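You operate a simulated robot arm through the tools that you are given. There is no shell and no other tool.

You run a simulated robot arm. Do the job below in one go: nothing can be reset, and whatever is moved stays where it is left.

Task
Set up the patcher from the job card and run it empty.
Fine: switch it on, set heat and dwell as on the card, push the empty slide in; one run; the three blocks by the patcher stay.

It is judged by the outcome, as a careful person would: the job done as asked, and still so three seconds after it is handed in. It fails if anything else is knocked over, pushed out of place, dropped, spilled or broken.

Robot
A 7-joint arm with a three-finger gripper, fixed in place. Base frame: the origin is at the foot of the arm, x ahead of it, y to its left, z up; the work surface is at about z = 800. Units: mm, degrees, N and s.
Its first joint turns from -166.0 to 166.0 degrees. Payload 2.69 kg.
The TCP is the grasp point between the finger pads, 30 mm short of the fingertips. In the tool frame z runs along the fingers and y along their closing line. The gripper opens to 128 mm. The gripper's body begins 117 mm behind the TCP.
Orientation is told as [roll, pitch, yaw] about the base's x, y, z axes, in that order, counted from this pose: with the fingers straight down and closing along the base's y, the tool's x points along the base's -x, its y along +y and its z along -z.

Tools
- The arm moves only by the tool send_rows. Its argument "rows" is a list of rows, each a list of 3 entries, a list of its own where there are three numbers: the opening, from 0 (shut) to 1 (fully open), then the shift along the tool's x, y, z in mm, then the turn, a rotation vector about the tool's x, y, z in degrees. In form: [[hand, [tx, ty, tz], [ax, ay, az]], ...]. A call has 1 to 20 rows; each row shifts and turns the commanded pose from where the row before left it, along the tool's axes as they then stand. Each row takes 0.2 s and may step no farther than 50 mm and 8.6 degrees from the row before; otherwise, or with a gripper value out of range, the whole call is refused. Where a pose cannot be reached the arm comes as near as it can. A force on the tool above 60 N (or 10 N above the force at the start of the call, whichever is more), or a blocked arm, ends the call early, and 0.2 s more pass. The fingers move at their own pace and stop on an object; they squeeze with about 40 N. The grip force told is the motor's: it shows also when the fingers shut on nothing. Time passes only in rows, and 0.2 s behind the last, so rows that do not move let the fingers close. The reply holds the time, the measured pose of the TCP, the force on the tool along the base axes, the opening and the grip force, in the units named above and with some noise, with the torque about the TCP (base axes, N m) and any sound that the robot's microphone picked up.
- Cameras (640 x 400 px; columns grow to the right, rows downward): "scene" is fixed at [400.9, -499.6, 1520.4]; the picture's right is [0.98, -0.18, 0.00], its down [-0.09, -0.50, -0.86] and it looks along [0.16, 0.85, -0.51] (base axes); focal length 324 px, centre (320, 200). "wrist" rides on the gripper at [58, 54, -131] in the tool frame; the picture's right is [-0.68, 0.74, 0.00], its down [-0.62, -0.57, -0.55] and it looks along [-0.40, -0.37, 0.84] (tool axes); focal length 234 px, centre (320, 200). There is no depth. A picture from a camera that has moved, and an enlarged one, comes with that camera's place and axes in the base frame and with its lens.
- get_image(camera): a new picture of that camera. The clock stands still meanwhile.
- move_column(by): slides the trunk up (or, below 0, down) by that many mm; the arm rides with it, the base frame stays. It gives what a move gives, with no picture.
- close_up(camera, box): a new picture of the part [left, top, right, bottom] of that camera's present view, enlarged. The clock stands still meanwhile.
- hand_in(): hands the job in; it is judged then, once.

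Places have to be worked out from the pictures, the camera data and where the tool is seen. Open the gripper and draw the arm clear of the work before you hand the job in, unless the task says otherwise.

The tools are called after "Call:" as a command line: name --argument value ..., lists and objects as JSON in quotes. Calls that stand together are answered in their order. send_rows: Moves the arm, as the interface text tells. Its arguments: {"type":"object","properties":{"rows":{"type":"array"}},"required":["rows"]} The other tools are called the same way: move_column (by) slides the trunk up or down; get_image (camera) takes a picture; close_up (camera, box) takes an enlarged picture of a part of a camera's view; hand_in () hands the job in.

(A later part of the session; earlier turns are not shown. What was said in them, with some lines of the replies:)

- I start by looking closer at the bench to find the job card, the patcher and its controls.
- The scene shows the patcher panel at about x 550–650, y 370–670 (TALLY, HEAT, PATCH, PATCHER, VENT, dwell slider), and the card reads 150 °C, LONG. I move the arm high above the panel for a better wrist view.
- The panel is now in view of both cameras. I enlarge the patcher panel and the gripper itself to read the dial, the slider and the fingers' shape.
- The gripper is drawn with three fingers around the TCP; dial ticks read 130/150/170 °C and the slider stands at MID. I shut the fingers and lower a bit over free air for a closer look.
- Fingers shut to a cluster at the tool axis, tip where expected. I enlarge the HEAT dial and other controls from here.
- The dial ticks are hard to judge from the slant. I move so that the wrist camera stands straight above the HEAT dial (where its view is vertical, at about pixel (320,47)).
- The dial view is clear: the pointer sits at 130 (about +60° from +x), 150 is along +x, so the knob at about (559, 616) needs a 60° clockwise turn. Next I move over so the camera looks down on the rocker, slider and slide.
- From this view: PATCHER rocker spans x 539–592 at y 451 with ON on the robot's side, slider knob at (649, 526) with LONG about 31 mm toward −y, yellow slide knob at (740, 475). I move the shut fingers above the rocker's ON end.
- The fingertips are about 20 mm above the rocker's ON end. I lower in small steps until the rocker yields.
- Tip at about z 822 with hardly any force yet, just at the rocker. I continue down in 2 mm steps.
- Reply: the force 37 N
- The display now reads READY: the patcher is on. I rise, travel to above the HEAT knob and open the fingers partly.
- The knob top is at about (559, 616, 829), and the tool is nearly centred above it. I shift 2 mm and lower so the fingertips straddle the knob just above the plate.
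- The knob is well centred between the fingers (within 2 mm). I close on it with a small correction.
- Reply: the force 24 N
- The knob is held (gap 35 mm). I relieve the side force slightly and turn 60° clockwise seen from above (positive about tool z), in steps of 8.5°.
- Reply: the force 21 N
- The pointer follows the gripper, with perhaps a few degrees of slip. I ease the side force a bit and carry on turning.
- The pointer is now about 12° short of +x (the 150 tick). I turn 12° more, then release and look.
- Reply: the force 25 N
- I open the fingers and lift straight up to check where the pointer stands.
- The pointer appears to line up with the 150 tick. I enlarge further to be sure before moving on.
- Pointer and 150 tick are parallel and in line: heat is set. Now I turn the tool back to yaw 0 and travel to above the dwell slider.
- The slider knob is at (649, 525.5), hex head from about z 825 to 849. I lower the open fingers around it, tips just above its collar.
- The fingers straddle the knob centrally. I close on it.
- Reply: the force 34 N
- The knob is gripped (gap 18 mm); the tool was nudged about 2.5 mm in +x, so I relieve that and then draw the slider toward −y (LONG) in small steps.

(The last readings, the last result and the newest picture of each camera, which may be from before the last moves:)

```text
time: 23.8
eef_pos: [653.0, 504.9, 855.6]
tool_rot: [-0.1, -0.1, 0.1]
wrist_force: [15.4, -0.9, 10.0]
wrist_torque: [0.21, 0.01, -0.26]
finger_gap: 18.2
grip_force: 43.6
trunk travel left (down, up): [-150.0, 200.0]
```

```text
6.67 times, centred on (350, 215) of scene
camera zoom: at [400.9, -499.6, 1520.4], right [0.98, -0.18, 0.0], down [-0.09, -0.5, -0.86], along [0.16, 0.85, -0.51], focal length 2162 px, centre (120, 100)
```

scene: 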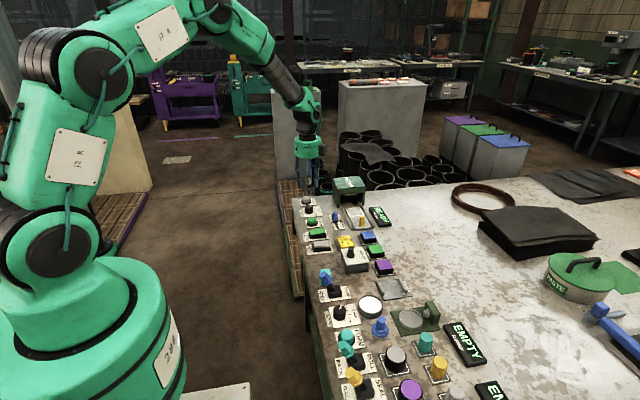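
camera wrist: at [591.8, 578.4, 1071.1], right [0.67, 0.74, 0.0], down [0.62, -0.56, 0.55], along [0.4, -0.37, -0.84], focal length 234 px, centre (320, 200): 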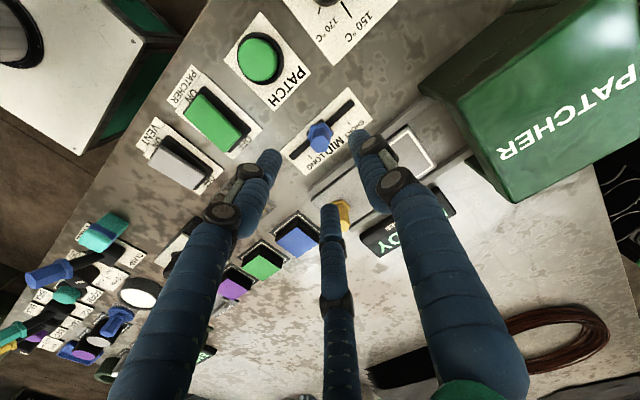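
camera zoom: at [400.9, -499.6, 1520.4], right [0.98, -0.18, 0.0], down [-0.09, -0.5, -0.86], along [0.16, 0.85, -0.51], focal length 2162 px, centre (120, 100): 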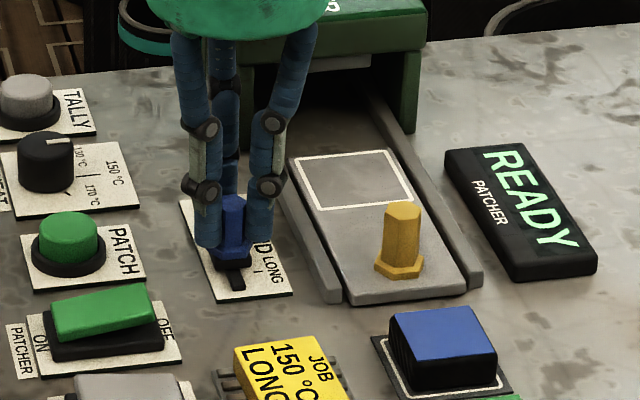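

The slider moves freely with the tool, now about 22 mm along. I continue to LONG.

Call:
send_rows --rows '[[0, [0, -4, 0], [0, 0, 0]], [0, [0, -3, 0], [0, 0, 0]], [0, [0, -2, 0], [0, 0, 0]], [0, [0, -1, 0], [0, 0, 0]]]'

Call:
close_up --camera "wrist" --box '[240, 120, 400, 220]'

Call:
close_up --camera "scene" --box '[310, 185, 390, 245]'

```text
time: 24.8
eef_pos: [651.6, 496.0, 857.2]
tool_rot: [0.1, 0.0, 0.1]
wrist_force: [15.0, 4.0, 11.9]
wrist_torque: [-0.03, -0.41, 0.06]
finger_gap: 18.2
grip_force: 42.8
trunk travel left (down, up): [-150.0, 200.0]
```

```text
4.00 times, centred on (320, 170) of wrist
camera zoom: at [592.6, 547.8, 988.2], right [0.67, 0.74, 0.0], down [0.62, -0.56, 0.55], along [0.41, -0.37, -0.84], focal length 937 px, centre (320, 320)
```

zoom: 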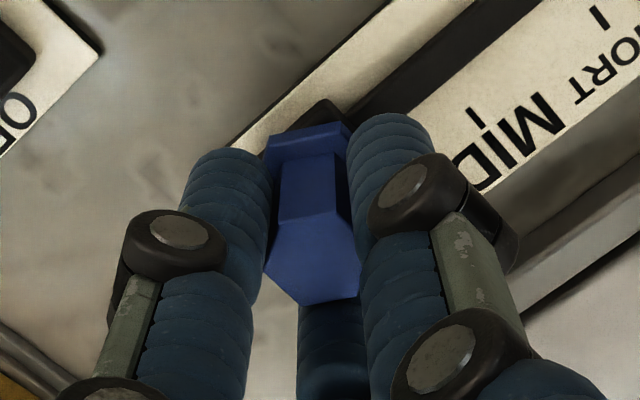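

```text
6.67 times, centred on (350, 215) of scene
camera zoom: at [400.9, -499.6, 1520.4], right [0.98, -0.18, 0.0], down [-0.09, -0.5, -0.86], along [0.16, 0.85, -0.51], focal length 2162 px, centre (120, 100)
```

zoom: 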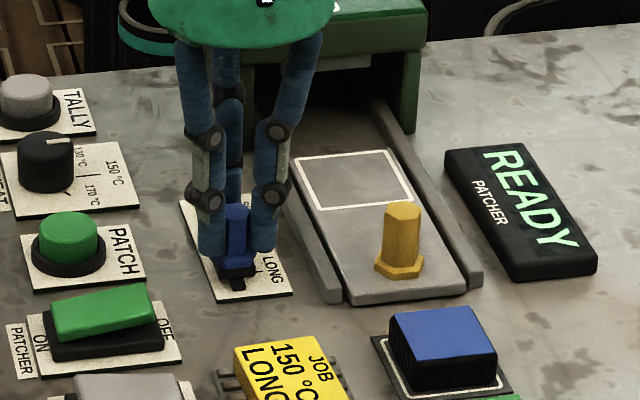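

The slider has travelled about 31 mm, to the LONG mark. I open the fingers and lift to check it.

Call:
send_rows --rows '[[0.2, [0, 0, 0], [0, 0, 0]], [0.45, [0, 0, 0], [0, 0, 0]], [0.45, [0, 0, 0], [0, 0, 0]], [0.45, [0, 0, -15], [0, 0, 0]], [0.45, [0, 0, -30], [0, 0, 0]], [0.45, [0, 0, -40], [0, 0, 0]], [0.45, [0, 0, 0], [0, 0, 0]]]'

Call:
close_up --camera "wrist" --box '[240, 90, 400, 190]'

Call:
close_up --camera "scene" --box '[310, 185, 390, 245]'

```text
time: 26.4
eef_pos: [651.4, 494.9, 942.0]
tool_rot: [0.1, 0.0, 0.1]
wrist_force: [-0.7, -0.6, -0.1]
wrist_torque: [0.03, -0.02, -0.03]
finger_gap: 57.5
grip_force: 0.1
trunk travel left (down, up): [-150.0, 200.0]
```

```text
4.00 times, centred on (320, 140) of wrist
camera zoom: at [591.5, 546.6, 1074.3], right [0.67, 0.74, 0.0], down [0.62, -0.56, 0.55], along [0.41, -0.37, -0.84], focal length 937 px, centre (320, 440)
```

zoom: 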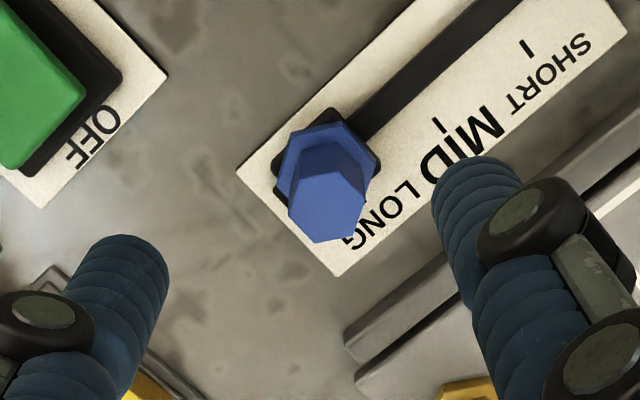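

```text
6.67 times, centred on (350, 215) of scene
camera zoom: at [400.9, -499.6, 1520.4], right [0.98, -0.18, 0.0], down [-0.09, -0.5, -0.86], along [0.16, 0.85, -0.51], focal length 2162 px, centre (120, 100)
```

zoom: 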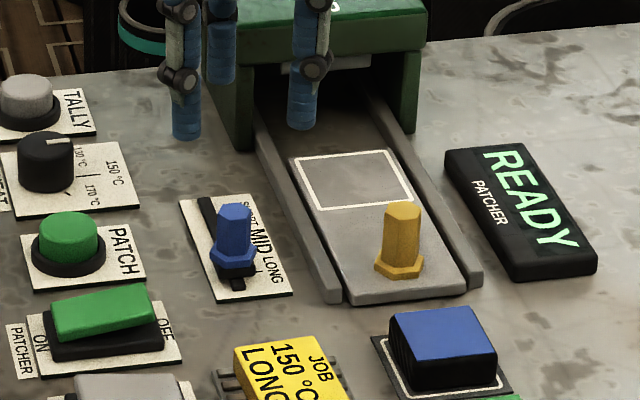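

The slider sits at its LONG end (y ≈ 495). Next I look straight down at the slide's yellow knob and the blue block near it, since there is little room between them.

Call:
send_rows --rows '[[0.45, [-35.7, -26.7, 0], [0, 0, 0]], [0.2, [-35.7, -26.7, 0], [0, 0, 0]], [0, [-35.7, -26.7, 0], [0, 0, 0]], [0, [-35.7, -26.7, 0], [0, 0, 0]], [0, [0, 0, 0], [0, 0, 0]]]'

Call:
get_image --camera "wrist"

Call:
close_up --camera "wrist" --box '[220, 0, 420, 125]'

```text
time: 27.6
eef_pos: [792.9, 387.8, 938.8]
tool_rot: [0.0, 0.1, 0.1]
wrist_force: [0.4, -0.5, -0.1]
wrist_torque: [0.03, 0.04, 0.01]
finger_gap: 1.8
grip_force: 31.3
trunk travel left (down, up): [-150.0, 200.0]
```

```text
taken
camera wrist: at [734.8, 439.0, 1072.5], right [0.67, 0.74, 0.0], down [0.62, -0.56, 0.55], along [0.4, -0.37, -0.84], focal length 234 px, centre (320, 200)
```

wrist: 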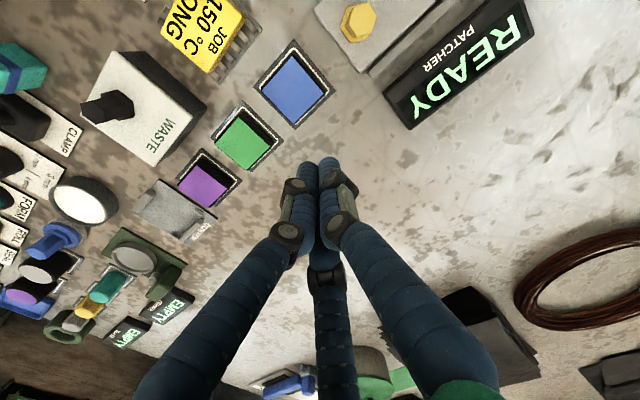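

```text
3.20 times, centred on (320, 62) of wrist
camera zoom: at [734.8, 439.0, 1072.5], right [0.67, 0.74, 0.0], down [0.62, -0.56, 0.55], along [0.4, -0.37, -0.84], focal length 749 px, centre (320, 640)
```

zoom: 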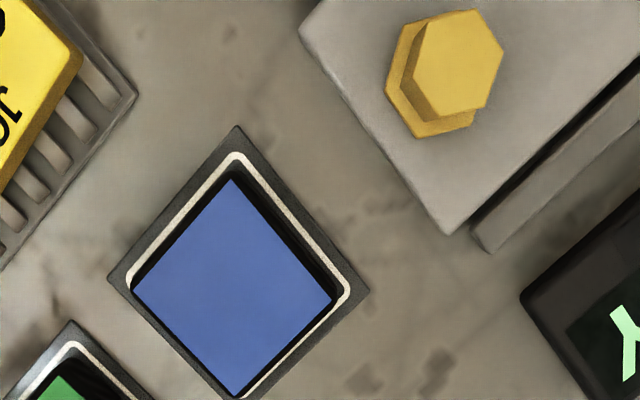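

The blue block's near face is at y ≈ 418 and the yellow knob's face at y ≈ 464 (knob at (742.5, 474.5), top z ≈ 850), leaving 46 mm. I bring the shut fingers above the middle of this gap at y ≈ 446 and check.

Call:
send_rows --rows '[[0, [16.8, 19.4, 0], [0, 0, 0]], [0, [16.8, 19.4, 0], [0, 0, 0]], [0, [16.8, 19.4, 0], [0, 0, 0]], [0, [0, 0, 30], [0, 0, 0]], [0, [0, 0, 0], [0, 0, 0]]]'

Call:
get_image --camera "wrist"

Call:
close_up --camera "scene" --box '[330, 190, 410, 250]'

```text
time: 28.8
eef_pos: [742.4, 446.5, 910.8]
tool_rot: [0.0, 0.1, 0.1]
wrist_force: [0.3, 0.3, -0.1]
wrist_torque: [-0.03, 0.04, 0.02]
finger_gap: 1.9
grip_force: 31.8
trunk travel left (down, up): [-150.0, 200.0]
```

```text
taken
camera wrist: at [684.2, 499.0, 1042.1], right [0.67, 0.74, 0.0], down [0.62, -0.56, 0.55], along [0.4, -0.37, -0.84], focal length 234 px, centre (320, 200)
```

wrist: 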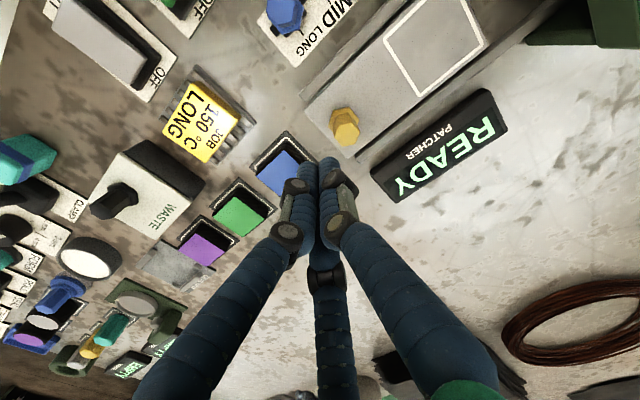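

```text
6.67 times, centred on (370, 220) of scene
camera zoom: at [400.9, -499.6, 1520.4], right [0.98, -0.18, 0.0], down [-0.09, -0.5, -0.86], along [0.16, 0.85, -0.51], focal length 2162 px, centre (-13, 67)
```

zoom: 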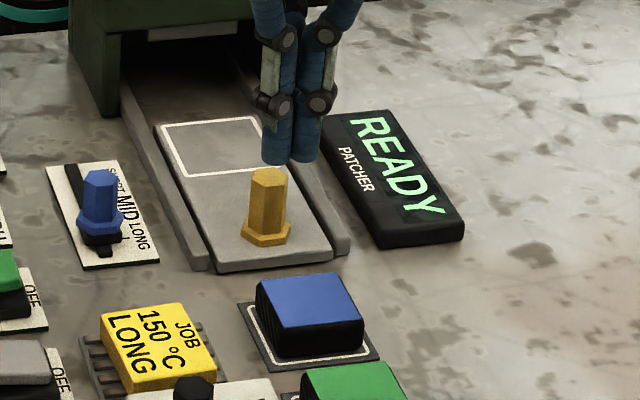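

The fingertips hang over the gap between block and knob as planned. I lower to tip height z ≈ 828.

Call:
send_rows --rows '[[0, [0.8, 0, 20], [0, 0, 0]], [0, [0, 0, 15], [0, 0, 0]], [0, [0, 0, 10], [0, 0, 0]], [0, [0, 0, 8], [0, 0, 0]], [0, [0, 0, 0], [0, 0, 0]]]'

Call:
close_up --camera "scene" --box '[330, 190, 410, 250]'

Call:
close_up --camera "wrist" --box '[240, 80, 400, 220]'

```text
time: 30.0
eef_pos: [743.2, 448.0, 857.7]
tool_rot: [0.0, 0.1, 0.1]
wrist_force: [-0.6, 0.2, 0.3]
wrist_torque: [0.03, 0.0, 0.0]
finger_gap: 2.3
grip_force: 31.5
trunk travel left (down, up): [-150.0, 200.0]
```

```text
6.67 times, centred on (370, 220) of scene
camera zoom: at [400.9, -499.6, 1520.4], right [0.98, -0.18, 0.0], down [-0.09, -0.5, -0.86], along [0.16, 0.85, -0.51], focal length 2162 px, centre (-13, 67)
```

zoom: 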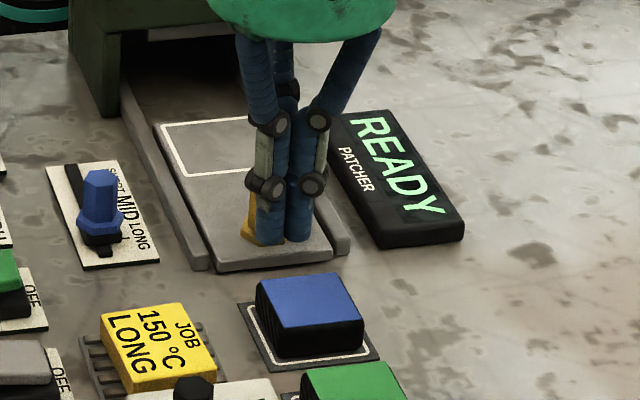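

```text
2.86 times, centred on (320, 150) of wrist
camera zoom: at [684.1, 499.3, 989.5], right [0.67, 0.74, 0.0], down [0.62, -0.56, 0.55], along [0.4, -0.37, -0.84], focal length 669 px, centre (320, 343)
```

zoom: 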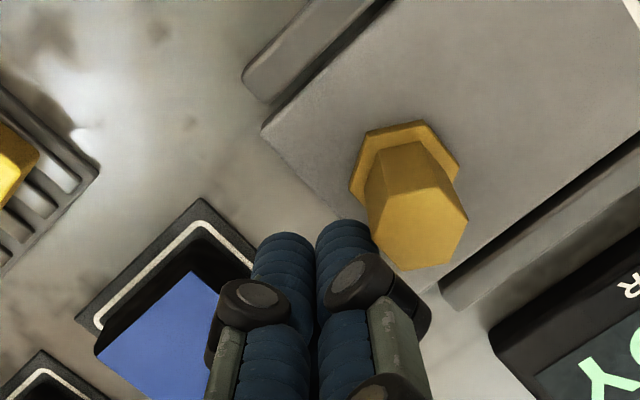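

The tips are between block and knob without contact. I push toward +y in small rows, watching the force.

Call:
send_rows --rows '[[0, [1.5, 3, 0], [0, 0, 0]], [0, [0, 4, 0], [0, 0, 0]], [0, [0, 4, 0], [0, 0, 0]], [0, [0, 5, 0], [0, 0, 0]], [0, [0, 5, 0], [0, 0, 0]], [0, [0, 6, 0], [0, 0, 0]], [0, [0, 6, 0], [0, 0, 0]]]'

Call:
close_up --camera "scene" --box '[310, 170, 410, 250]'

```text
time: 31.6
eef_pos: [741.7, 480.2, 858.6]
tool_rot: [0.0, 0.0, 0.1]
wrist_force: [0.0, 0.6, -0.8]
wrist_torque: [0.03, -0.03, -0.01]
finger_gap: 2.2
grip_force: 31.6
trunk travel left (down, up): [-150.0, 200.0]
```

```text
5.00 times, centred on (360, 210) of scene
camera zoom: at [400.9, -499.6, 1520.4], right [0.98, -0.18, 0.0], down [-0.09, -0.5, -0.86], along [0.16, 0.85, -0.51], focal length 1622 px, centre (120, 150)
```

zoom: 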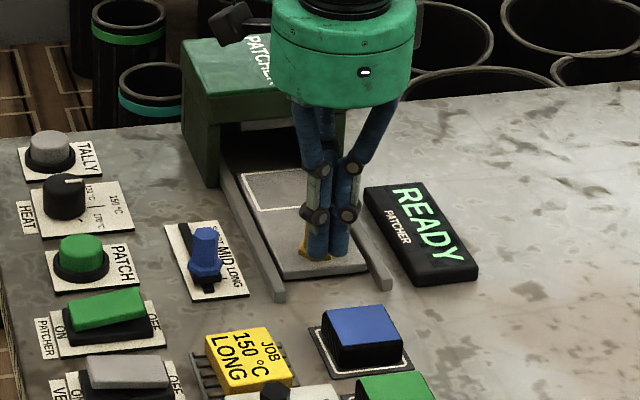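

The slide is moving freely inward. I push on 60 mm more.

Call:
send_rows --rows '[[0, [0, 8, 0], [0, 0, 0]], [0, [0, 8, 0], [0, 0, 0]], [0, [0, 8, 0], [0, 0, 0]], [0, [0, 8, 0], [0, 0, 0]], [0, [0, 7, 0], [0, 0, 0]], [0, [0, 7, 0], [0, 0, 0]], [0, [0, 7, 0], [0, 0, 0]], [0, [0, 7, 0], [0, 0, 0]]]'

Call:
close_up --camera "scene" --box '[310, 160, 410, 240]'

Call:
get_image --camera "wrist"

```text
time: 33.4
eef_pos: [740.8, 540.4, 856.9]
tool_rot: [0.0, 0.0, 0.0]
wrist_force: [0.4, 0.0, 0.4]
wrist_torque: [-0.02, 0.02, 0.01]
finger_gap: 2.1
grip_force: 31.1
trunk travel left (down, up): [-150.0, 200.0]
```

```text
5.00 times, centred on (360, 200) of scene
camera zoom: at [400.9, -499.6, 1520.4], right [0.98, -0.18, 0.0], down [-0.09, -0.5, -0.86], along [0.16, 0.85, -0.51], focal length 1622 px, centre (120, 200)
```

zoom: 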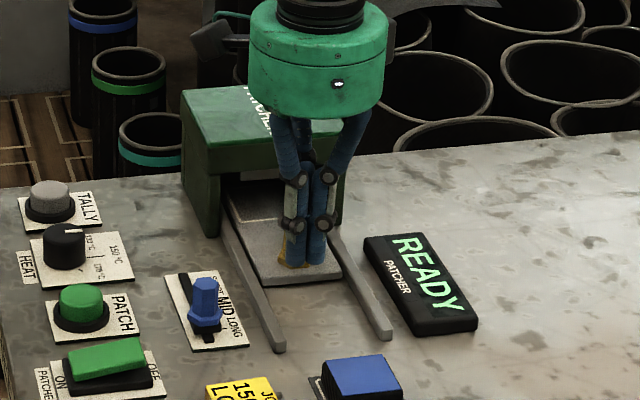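

```text
taken
camera wrist: at [682.6, 592.1, 989.7], right [0.67, 0.74, 0.0], down [0.62, -0.56, 0.55], along [0.4, -0.37, -0.84], focal length 234 px, centre (320, 200)
```

wrist: 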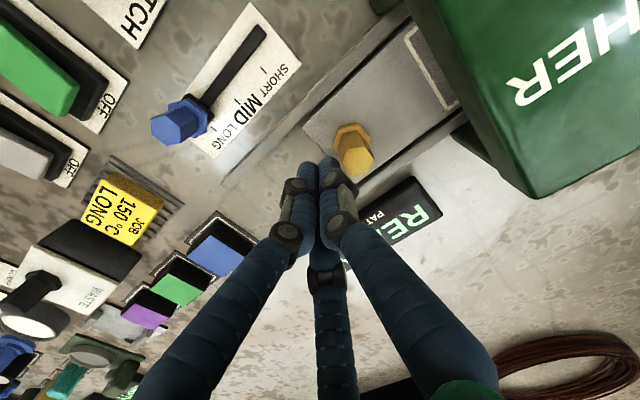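

The slide is entering the patcher, still with almost no resistance. I push a further 35 mm and look again.

Call:
send_rows --rows '[[0, [0, 6, 0], [0, 0, 0]], [0, [0, 6, 0], [0, 0, 0]], [0, [0, 6, 0], [0, 0, 0]], [0, [0, 6, 0], [0, 0, 0]], [0, [0, 6, 0], [0, 0, 0]], [0, [0, 5, 0], [0, 0, 0]]]'

Call:
close_up --camera "scene" --box '[310, 160, 410, 240]'

Call:
get_image --camera "wrist"

```text
time: 34.2
eef_pos: [742.5, 546.6, 857.5]
tool_rot: [-0.3, 0.2, -0.1]
wrist_force: [1.5, -15.0, 7.0]
wrist_torque: [-0.01, 0.07, -0.06]
finger_gap: 2.1
grip_force: 31.5
trunk travel left (down, up): [-150.0, 200.0]
stopped in row 4: the force on the tool passed its limit at 67 N (the readings are from after the stop); the commanded pose is now the measured one
```

```text
5.00 times, centred on (360, 200) of scene
camera zoom: at [400.9, -499.6, 1520.4], right [0.98, -0.18, 0.0], down [-0.09, -0.5, -0.86], along [0.16, 0.85, -0.51], focal length 1622 px, centre (120, 200)
```

zoom: 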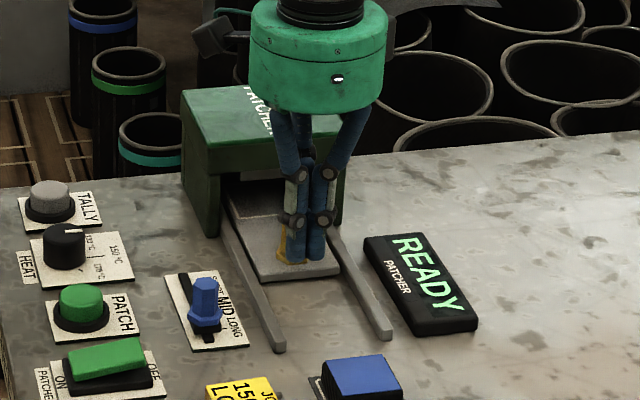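

```text
taken
camera wrist: at [685.6, 600.8, 988.4], right [0.68, 0.73, -0.01], down [0.62, -0.56, 0.55], along [0.4, -0.38, -0.83], focal length 234 px, centre (320, 200)
```

wrist: 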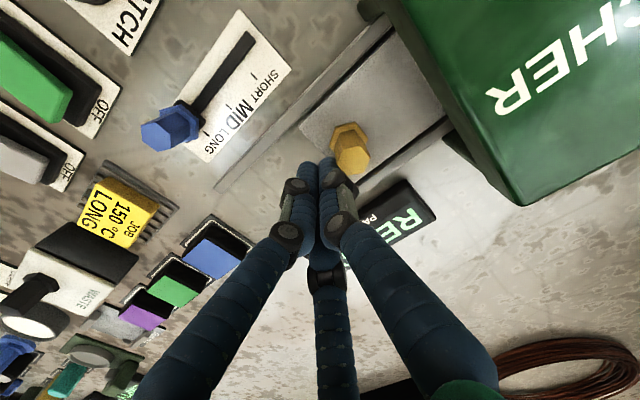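

A firm stop came with the knob at y ≈ 577 after about 100 mm of travel, with the contact at knob height and nothing else near: the slide's end stop. I press gently once more to confirm it is seated, then back off and lift.

Call:
send_rows --rows '[[0, [0, 1.5, 0], [0, 0, 0]], [0, [0, 1, 0], [0, 0, 0]], [0, [0, 0, 0], [0, 0, 0]]]'

Call:
close_up --camera "scene" --box '[330, 170, 390, 230]'

```text
time: 35.1
eef_pos: [743.5, 547.7, 855.1]
tool_rot: [-0.6, 0.3, -0.2]
wrist_force: [-2.2, -13.5, 6.7]
wrist_torque: [0.09, -0.04, 0.0]
finger_gap: 2.1
grip_force: 31.6
trunk travel left (down, up): [-150.0, 200.0]
stopped in row 3: the force on the tool passed its limit at 61 N (the readings are from after the stop); the commanded pose is now the measured one
```

```text
6.67 times, centred on (360, 200) of scene
camera zoom: at [400.9, -499.6, 1520.4], right [0.98, -0.18, 0.0], down [-0.09, -0.5, -0.86], along [0.16, 0.85, -0.51], focal length 2162 px, centre (53, 200)
```

zoom: 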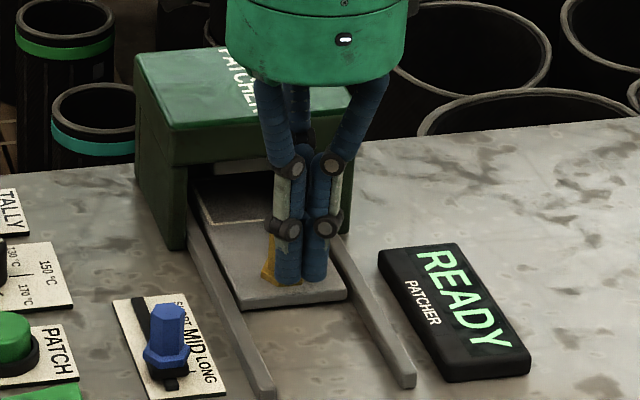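

The slide is hard against its stop at the same place, so it is fully in. I back off toward −y and lift clear.

Call:
send_rows --rows '[[0, [0, -8, 0], [0, 0, 0]], [0, [0, -12, 0], [0, 0, 0]], [0, [0, 0, -25], [0, 0, 0]], [0, [0, 0, -40], [0, 0, 0]], [0, [0, 0, -20], [0, 0, 0]], [0, [0, 0, 0], [0, 0, 0]]]'

Call:
get_image --camera "wrist"

Call:
close_up --camera "scene" --box '[290, 160, 410, 250]'

```text
time: 36.5
eef_pos: [744.1, 529.6, 939.9]
tool_rot: [-0.7, 0.3, -0.1]
wrist_force: [0.1, -0.7, 0.9]
wrist_torque: [-0.02, -0.01, -0.02]
finger_gap: 2.3
grip_force: 31.7
trunk travel left (down, up): [-150.0, 200.0]
```

```text
taken
camera wrist: at [685.9, 583.9, 1072.3], right [0.68, 0.73, -0.01], down [0.62, -0.56, 0.55], along [0.4, -0.38, -0.83], focal length 234 px, centre (320, 200)
```

wrist: 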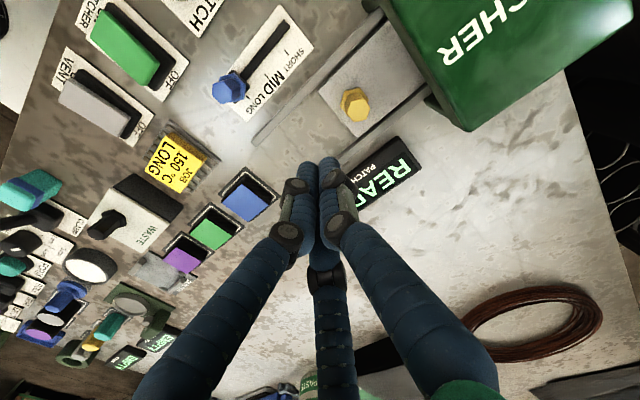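

```text
4.44 times, centred on (350, 205) of scene
camera zoom: at [400.9, -499.6, 1520.4], right [0.98, -0.18, 0.0], down [-0.09, -0.5, -0.86], along [0.16, 0.85, -0.51], focal length 1442 px, centre (187, 178)
```

zoom: 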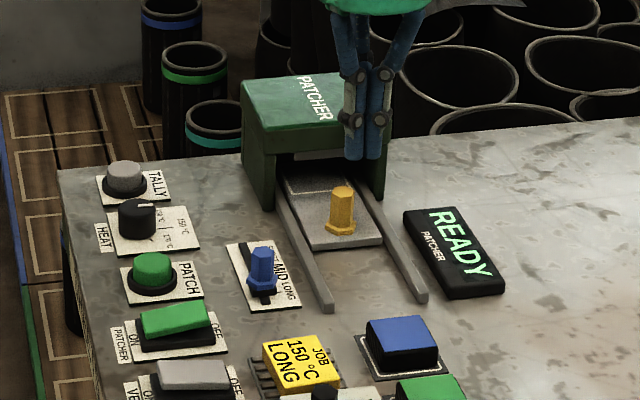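

The slide is seated in the patcher, READY still showing, blocks untouched. I straighten the tool and move so the camera looks down on the PATCH button.

Call:
send_rows --rows '[[0, [0, 0, 0], [-0.7, -0.3, 0]], [0, [42.3, -17, 0], [0, 0, 0]], [0, [42.3, -17, 0], [0, 0, 0]], [0, [42.3, -17, 0], [0, 0, 0]], [0, [0, 0, 0], [0, 0, 0]]]'

Call:
get_image --camera "wrist"

Call:
close_up --camera "wrist" --box '[240, 0, 400, 100]'

Call:
close_up --camera "scene" --box '[330, 170, 410, 230]'

```text
time: 37.7
eef_pos: [617.1, 479.2, 940.9]
tool_rot: [0.1, -0.2, -0.2]
wrist_force: [-0.9, 0.0, 0.5]
wrist_torque: [0.02, -0.04, 0.01]
finger_gap: 2.4
grip_force: 31.9
trunk travel left (down, up): [-150.0, 200.0]
```

```text
taken
camera wrist: at [559.0, 531.8, 1072.6], right [0.68, 0.73, 0.0], down [0.61, -0.57, 0.55], along [0.4, -0.37, -0.84], focal length 234 px, centre (320, 200)
```

wrist: 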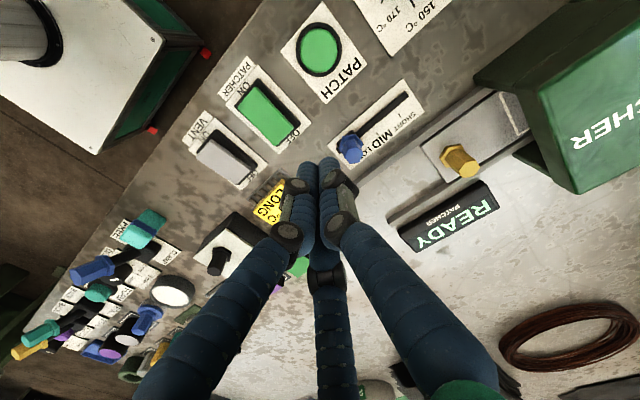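

```text
4.00 times, centred on (320, 50) of wrist
camera zoom: at [559.0, 531.8, 1072.6], right [0.68, 0.73, 0.0], down [0.61, -0.57, 0.55], along [0.4, -0.37, -0.84], focal length 937 px, centre (320, 800)
```

zoom: 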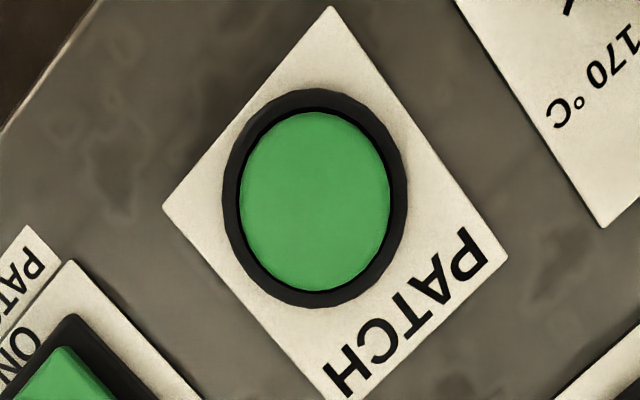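

```text
6.67 times, centred on (370, 200) of scene
camera zoom: at [400.9, -499.6, 1520.4], right [0.98, -0.18, 0.0], down [-0.09, -0.5, -0.86], along [0.16, 0.85, -0.51], focal length 2162 px, centre (-13, 200)
```

zoom: 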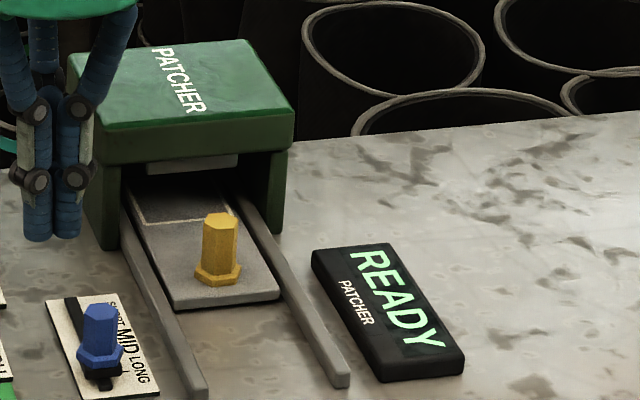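

The PATCH button is at (559, 530). I bring the shut fingers above it.

Call:
send_rows --rows '[[0, [28.9, 25.4, 0], [0, 0, 0]], [0, [28.9, 25.4, 0], [0, 0, 0]], [0, [0, 0, 40], [0, 0, 0]], [0, [0, 0, 30], [0, 0, 0]], [0, [0, 0, 0], [0, 0, 0]]]'

Call:
close_up --camera "wrist" --box '[240, 100, 400, 220]'

Call:
close_up --camera "scene" --box '[290, 180, 370, 240]'

```text
time: 38.9
eef_pos: [559.0, 531.1, 869.5]
tool_rot: [0.1, 0.0, -0.1]
wrist_force: [1.5, 0.4, 0.3]
wrist_torque: [-0.03, 0.05, 0.02]
finger_gap: 2.4
grip_force: 31.3
trunk travel left (down, up): [-150.0, 200.0]
```

```text
3.33 times, centred on (320, 160) of wrist
camera zoom: at [500.8, 583.7, 1001.8], right [0.68, 0.73, 0.0], down [0.61, -0.57, 0.55], along [0.4, -0.37, -0.84], focal length 781 px, centre (320, 333)
```

zoom: 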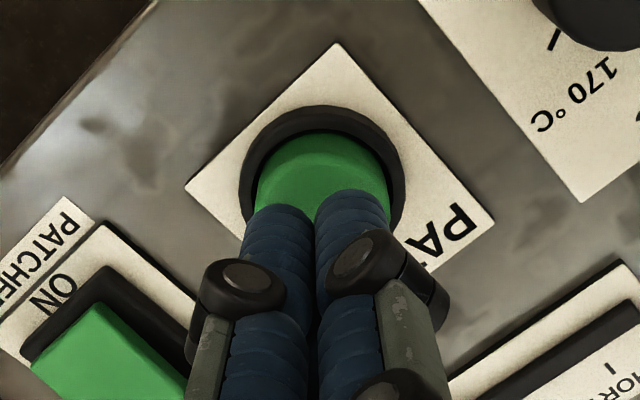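

```text
6.67 times, centred on (330, 210) of scene
camera zoom: at [400.9, -499.6, 1520.4], right [0.98, -0.18, 0.0], down [-0.09, -0.5, -0.86], along [0.16, 0.85, -0.51], focal length 2162 px, centre (253, 133)
```

zoom: 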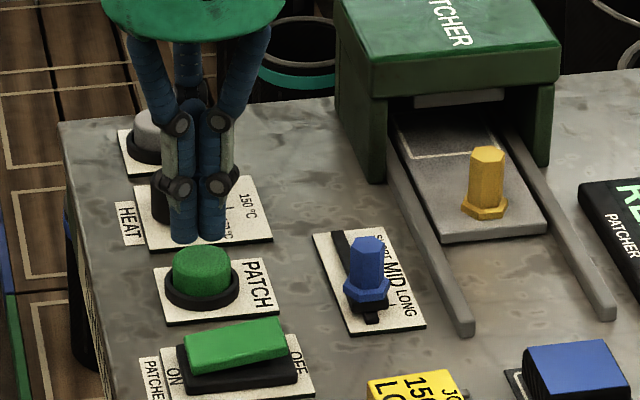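

The tips are about 15–18 mm above the button's centre. I lower in small steps until it responds.

Call:
send_rows --rows '[[0, [0, 0, 8], [0, 0, 0]], [0, [0, 0, 4], [0, 0, 0]], [0, [0, 0, 3], [0, 0, 0]], [0, [0, 0, 2], [0, 0, 0]]]'

Call:
close_up --camera "scene" --box '[290, 180, 410, 240]'

```text
time: 39.9
eef_pos: [559.2, 531.7, 853.9]
tool_rot: [0.1, 0.0, -0.2]
wrist_force: [-0.2, 0.4, 0.6]
wrist_torque: [0.01, -0.02, -0.02]
finger_gap: 2.1
grip_force: 31.3
trunk travel left (down, up): [-150.0, 200.0]
```

```text
5.33 times, centred on (350, 210) of scene
camera zoom: at [400.9, -499.6, 1520.4], right [0.98, -0.18, 0.0], down [-0.09, -0.5, -0.86], along [0.16, 0.85, -0.51], focal length 1730 px, centre (160, 147)
```

zoom: 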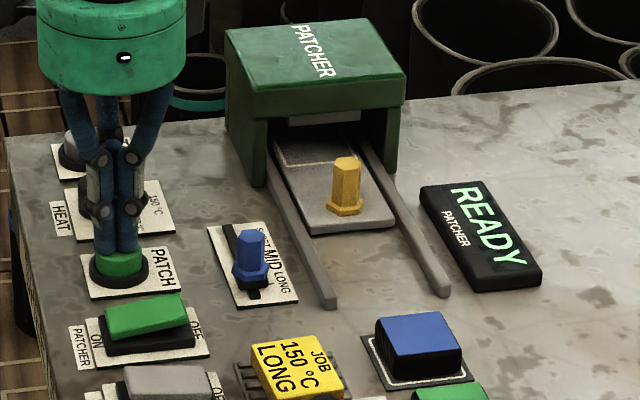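

No contact yet, tips at about z 823. I go on down in 2 mm steps.

Call:
send_rows --rows '[[0, [0, 0, 2], [0, 0, 0]], [0, [0, 0, 2], [0, 0, 0]]]'

Call:
close_up --camera "scene" --box '[290, 180, 410, 240]'

```text
time: 40.5
eef_pos: [560.3, 530.6, 849.6]
tool_rot: [0.1, 0.0, -0.1]
wrist_force: [-0.8, -0.6, 1.6]
wrist_torque: [0.0, 0.02, 0.01]
finger_gap: 2.0
grip_force: 31.6
trunk travel left (down, up): [-150.0, 200.0]
heard: click
```

```text
5.33 times, centred on (350, 210) of scene
camera zoom: at [400.9, -499.6, 1520.4], right [0.98, -0.18, 0.0], down [-0.09, -0.5, -0.86], along [0.16, 0.85, -0.51], focal length 1730 px, centre (160, 147)
```

zoom: 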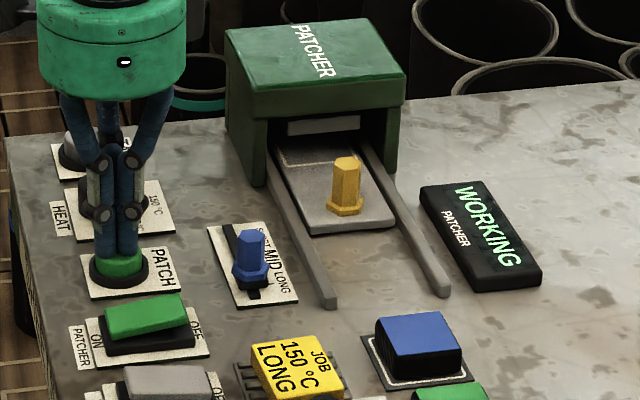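

A click was heard and the display reads WORKING: the run has started. I lift straight off the button and wait for the run to finish.

Call:
send_rows --rows '[[0, [0, 0, -10], [0, 0, 0]], [0, [0, 0, -30], [0, 0, 0]], [0, [0, 0, -40], [0, 0, 0]], [0, [0, 0, -40], [0, 0, 0]], [0, [0, 0, 0], [0, 0, 0]], [0, [0, 0, 0], [0, 0, 0]]]'

Call:
close_up --camera "scene" --box '[290, 180, 410, 260]'

```text
time: 41.9
eef_pos: [558.5, 531.5, 970.5]
tool_rot: [0.1, 0.0, 0.0]
wrist_force: [0.0, -0.2, 0.7]
wrist_torque: [0.01, 0.0, 0.0]
finger_gap: 2.1
grip_force: 31.6
trunk travel left (down, up): [-150.0, 200.0]
```

```text
5.00 times, centred on (350, 220) of scene
camera zoom: at [400.9, -499.6, 1520.4], right [0.98, -0.18, 0.0], down [-0.09, -0.5, -0.86], along [0.16, 0.85, -0.51], focal length 1622 px, centre (170, 100)
```

zoom: 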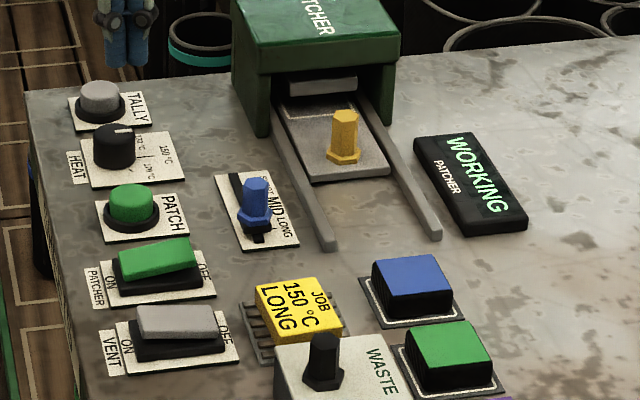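

The press head is coming down; still WORKING. I open the gripper high up, draw the arm back and let time pass.

Call:
send_rows --rows '[[0.3, [0, 0, -40], [0, 0, 0]], [0.6, [0, 0, -40], [0, 0, 0]], [1, [0, 0, -40], [0, 0, 0]], [1, [10, -40, 0], [0, 0, 0]], [1, [10, -40, 0], [0, 0, 0]], [1, [10, -40, 0], [0, 0, 0]], [1, [10, -40, 0], [0, 0, 0]], [1, [10, -40, 0], [0, 0, 0]], [1, [0, 0, 0], [0, 0, 0]], [1, [0, 0, 0], [0, 0, 0]], [1, [0, 0, 0], [0, 0, 0]], [1, [0, 0, 0], [0, 0, 0]], [1, [0, 0, 0], [0, 0, 0]], [1, [0, 0, 0], [0, 0, 0]]]'

Call:
get_image --camera "scene"

Call:
close_up --camera "scene" --box '[290, 180, 410, 260]'

```text
time: 44.9
eef_pos: [507.8, 330.2, 1088.3]
tool_rot: [0.0, 0.1, -0.1]
wrist_force: [-0.9, -0.4, 0.1]
wrist_torque: [0.0, 0.0, -0.01]
finger_gap: 128.0
grip_force: 0.2
trunk travel left (down, up): [-150.0, 200.0]
```

```text
taken
```

scene: 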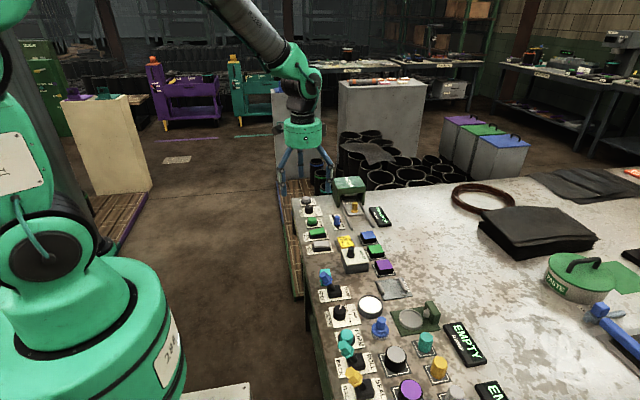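

```text
5.00 times, centred on (350, 220) of scene
camera zoom: at [400.9, -499.6, 1520.4], right [0.98, -0.18, 0.0], down [-0.09, -0.5, -0.86], along [0.16, 0.85, -0.51], focal length 1622 px, centre (170, 100)
```

zoom: 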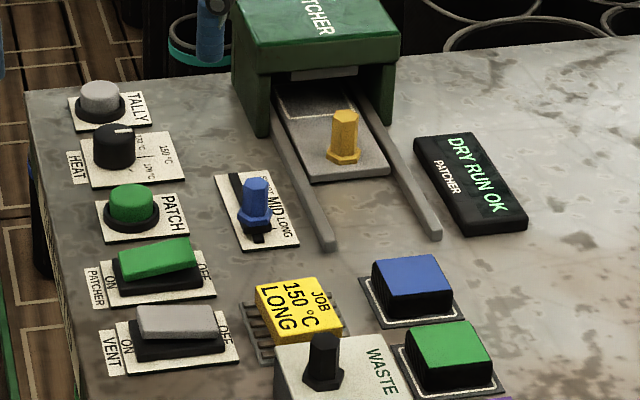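

The display reads DRY RUN OK, the press head is back up, the three blocks, card and other items stand where they were, and the arm is open and clear. I hand the job in.

Call:
hand_in

```text
The job is handed in.
```

The patcher is set up from the card (150 °C, LONG) and has done one empty run; its display reads DRY RUN OK.

- **Power:** I pressed the PATCHER rocker to ON, and the display changed to READY.
- **Heat:** I turned the knob from 130 to 150 °C. The pointer lines up with the 150 tick.
- **Dwell:** I moved the slider from MID to LONG.
- **Slide:** I pushed the empty slide in about 100 mm until it hit its end stop. A second push stopped at the same place.
- **Run:** I pressed PATCH once. The display went to WORKING and then DRY RUN OK.

In the last picture the three blocks stand where they were, and nothing else looks moved. The patcher is still on with the slide in. I left VENT and TALLY alone. The arm is up and clear of the work with the gripper open.
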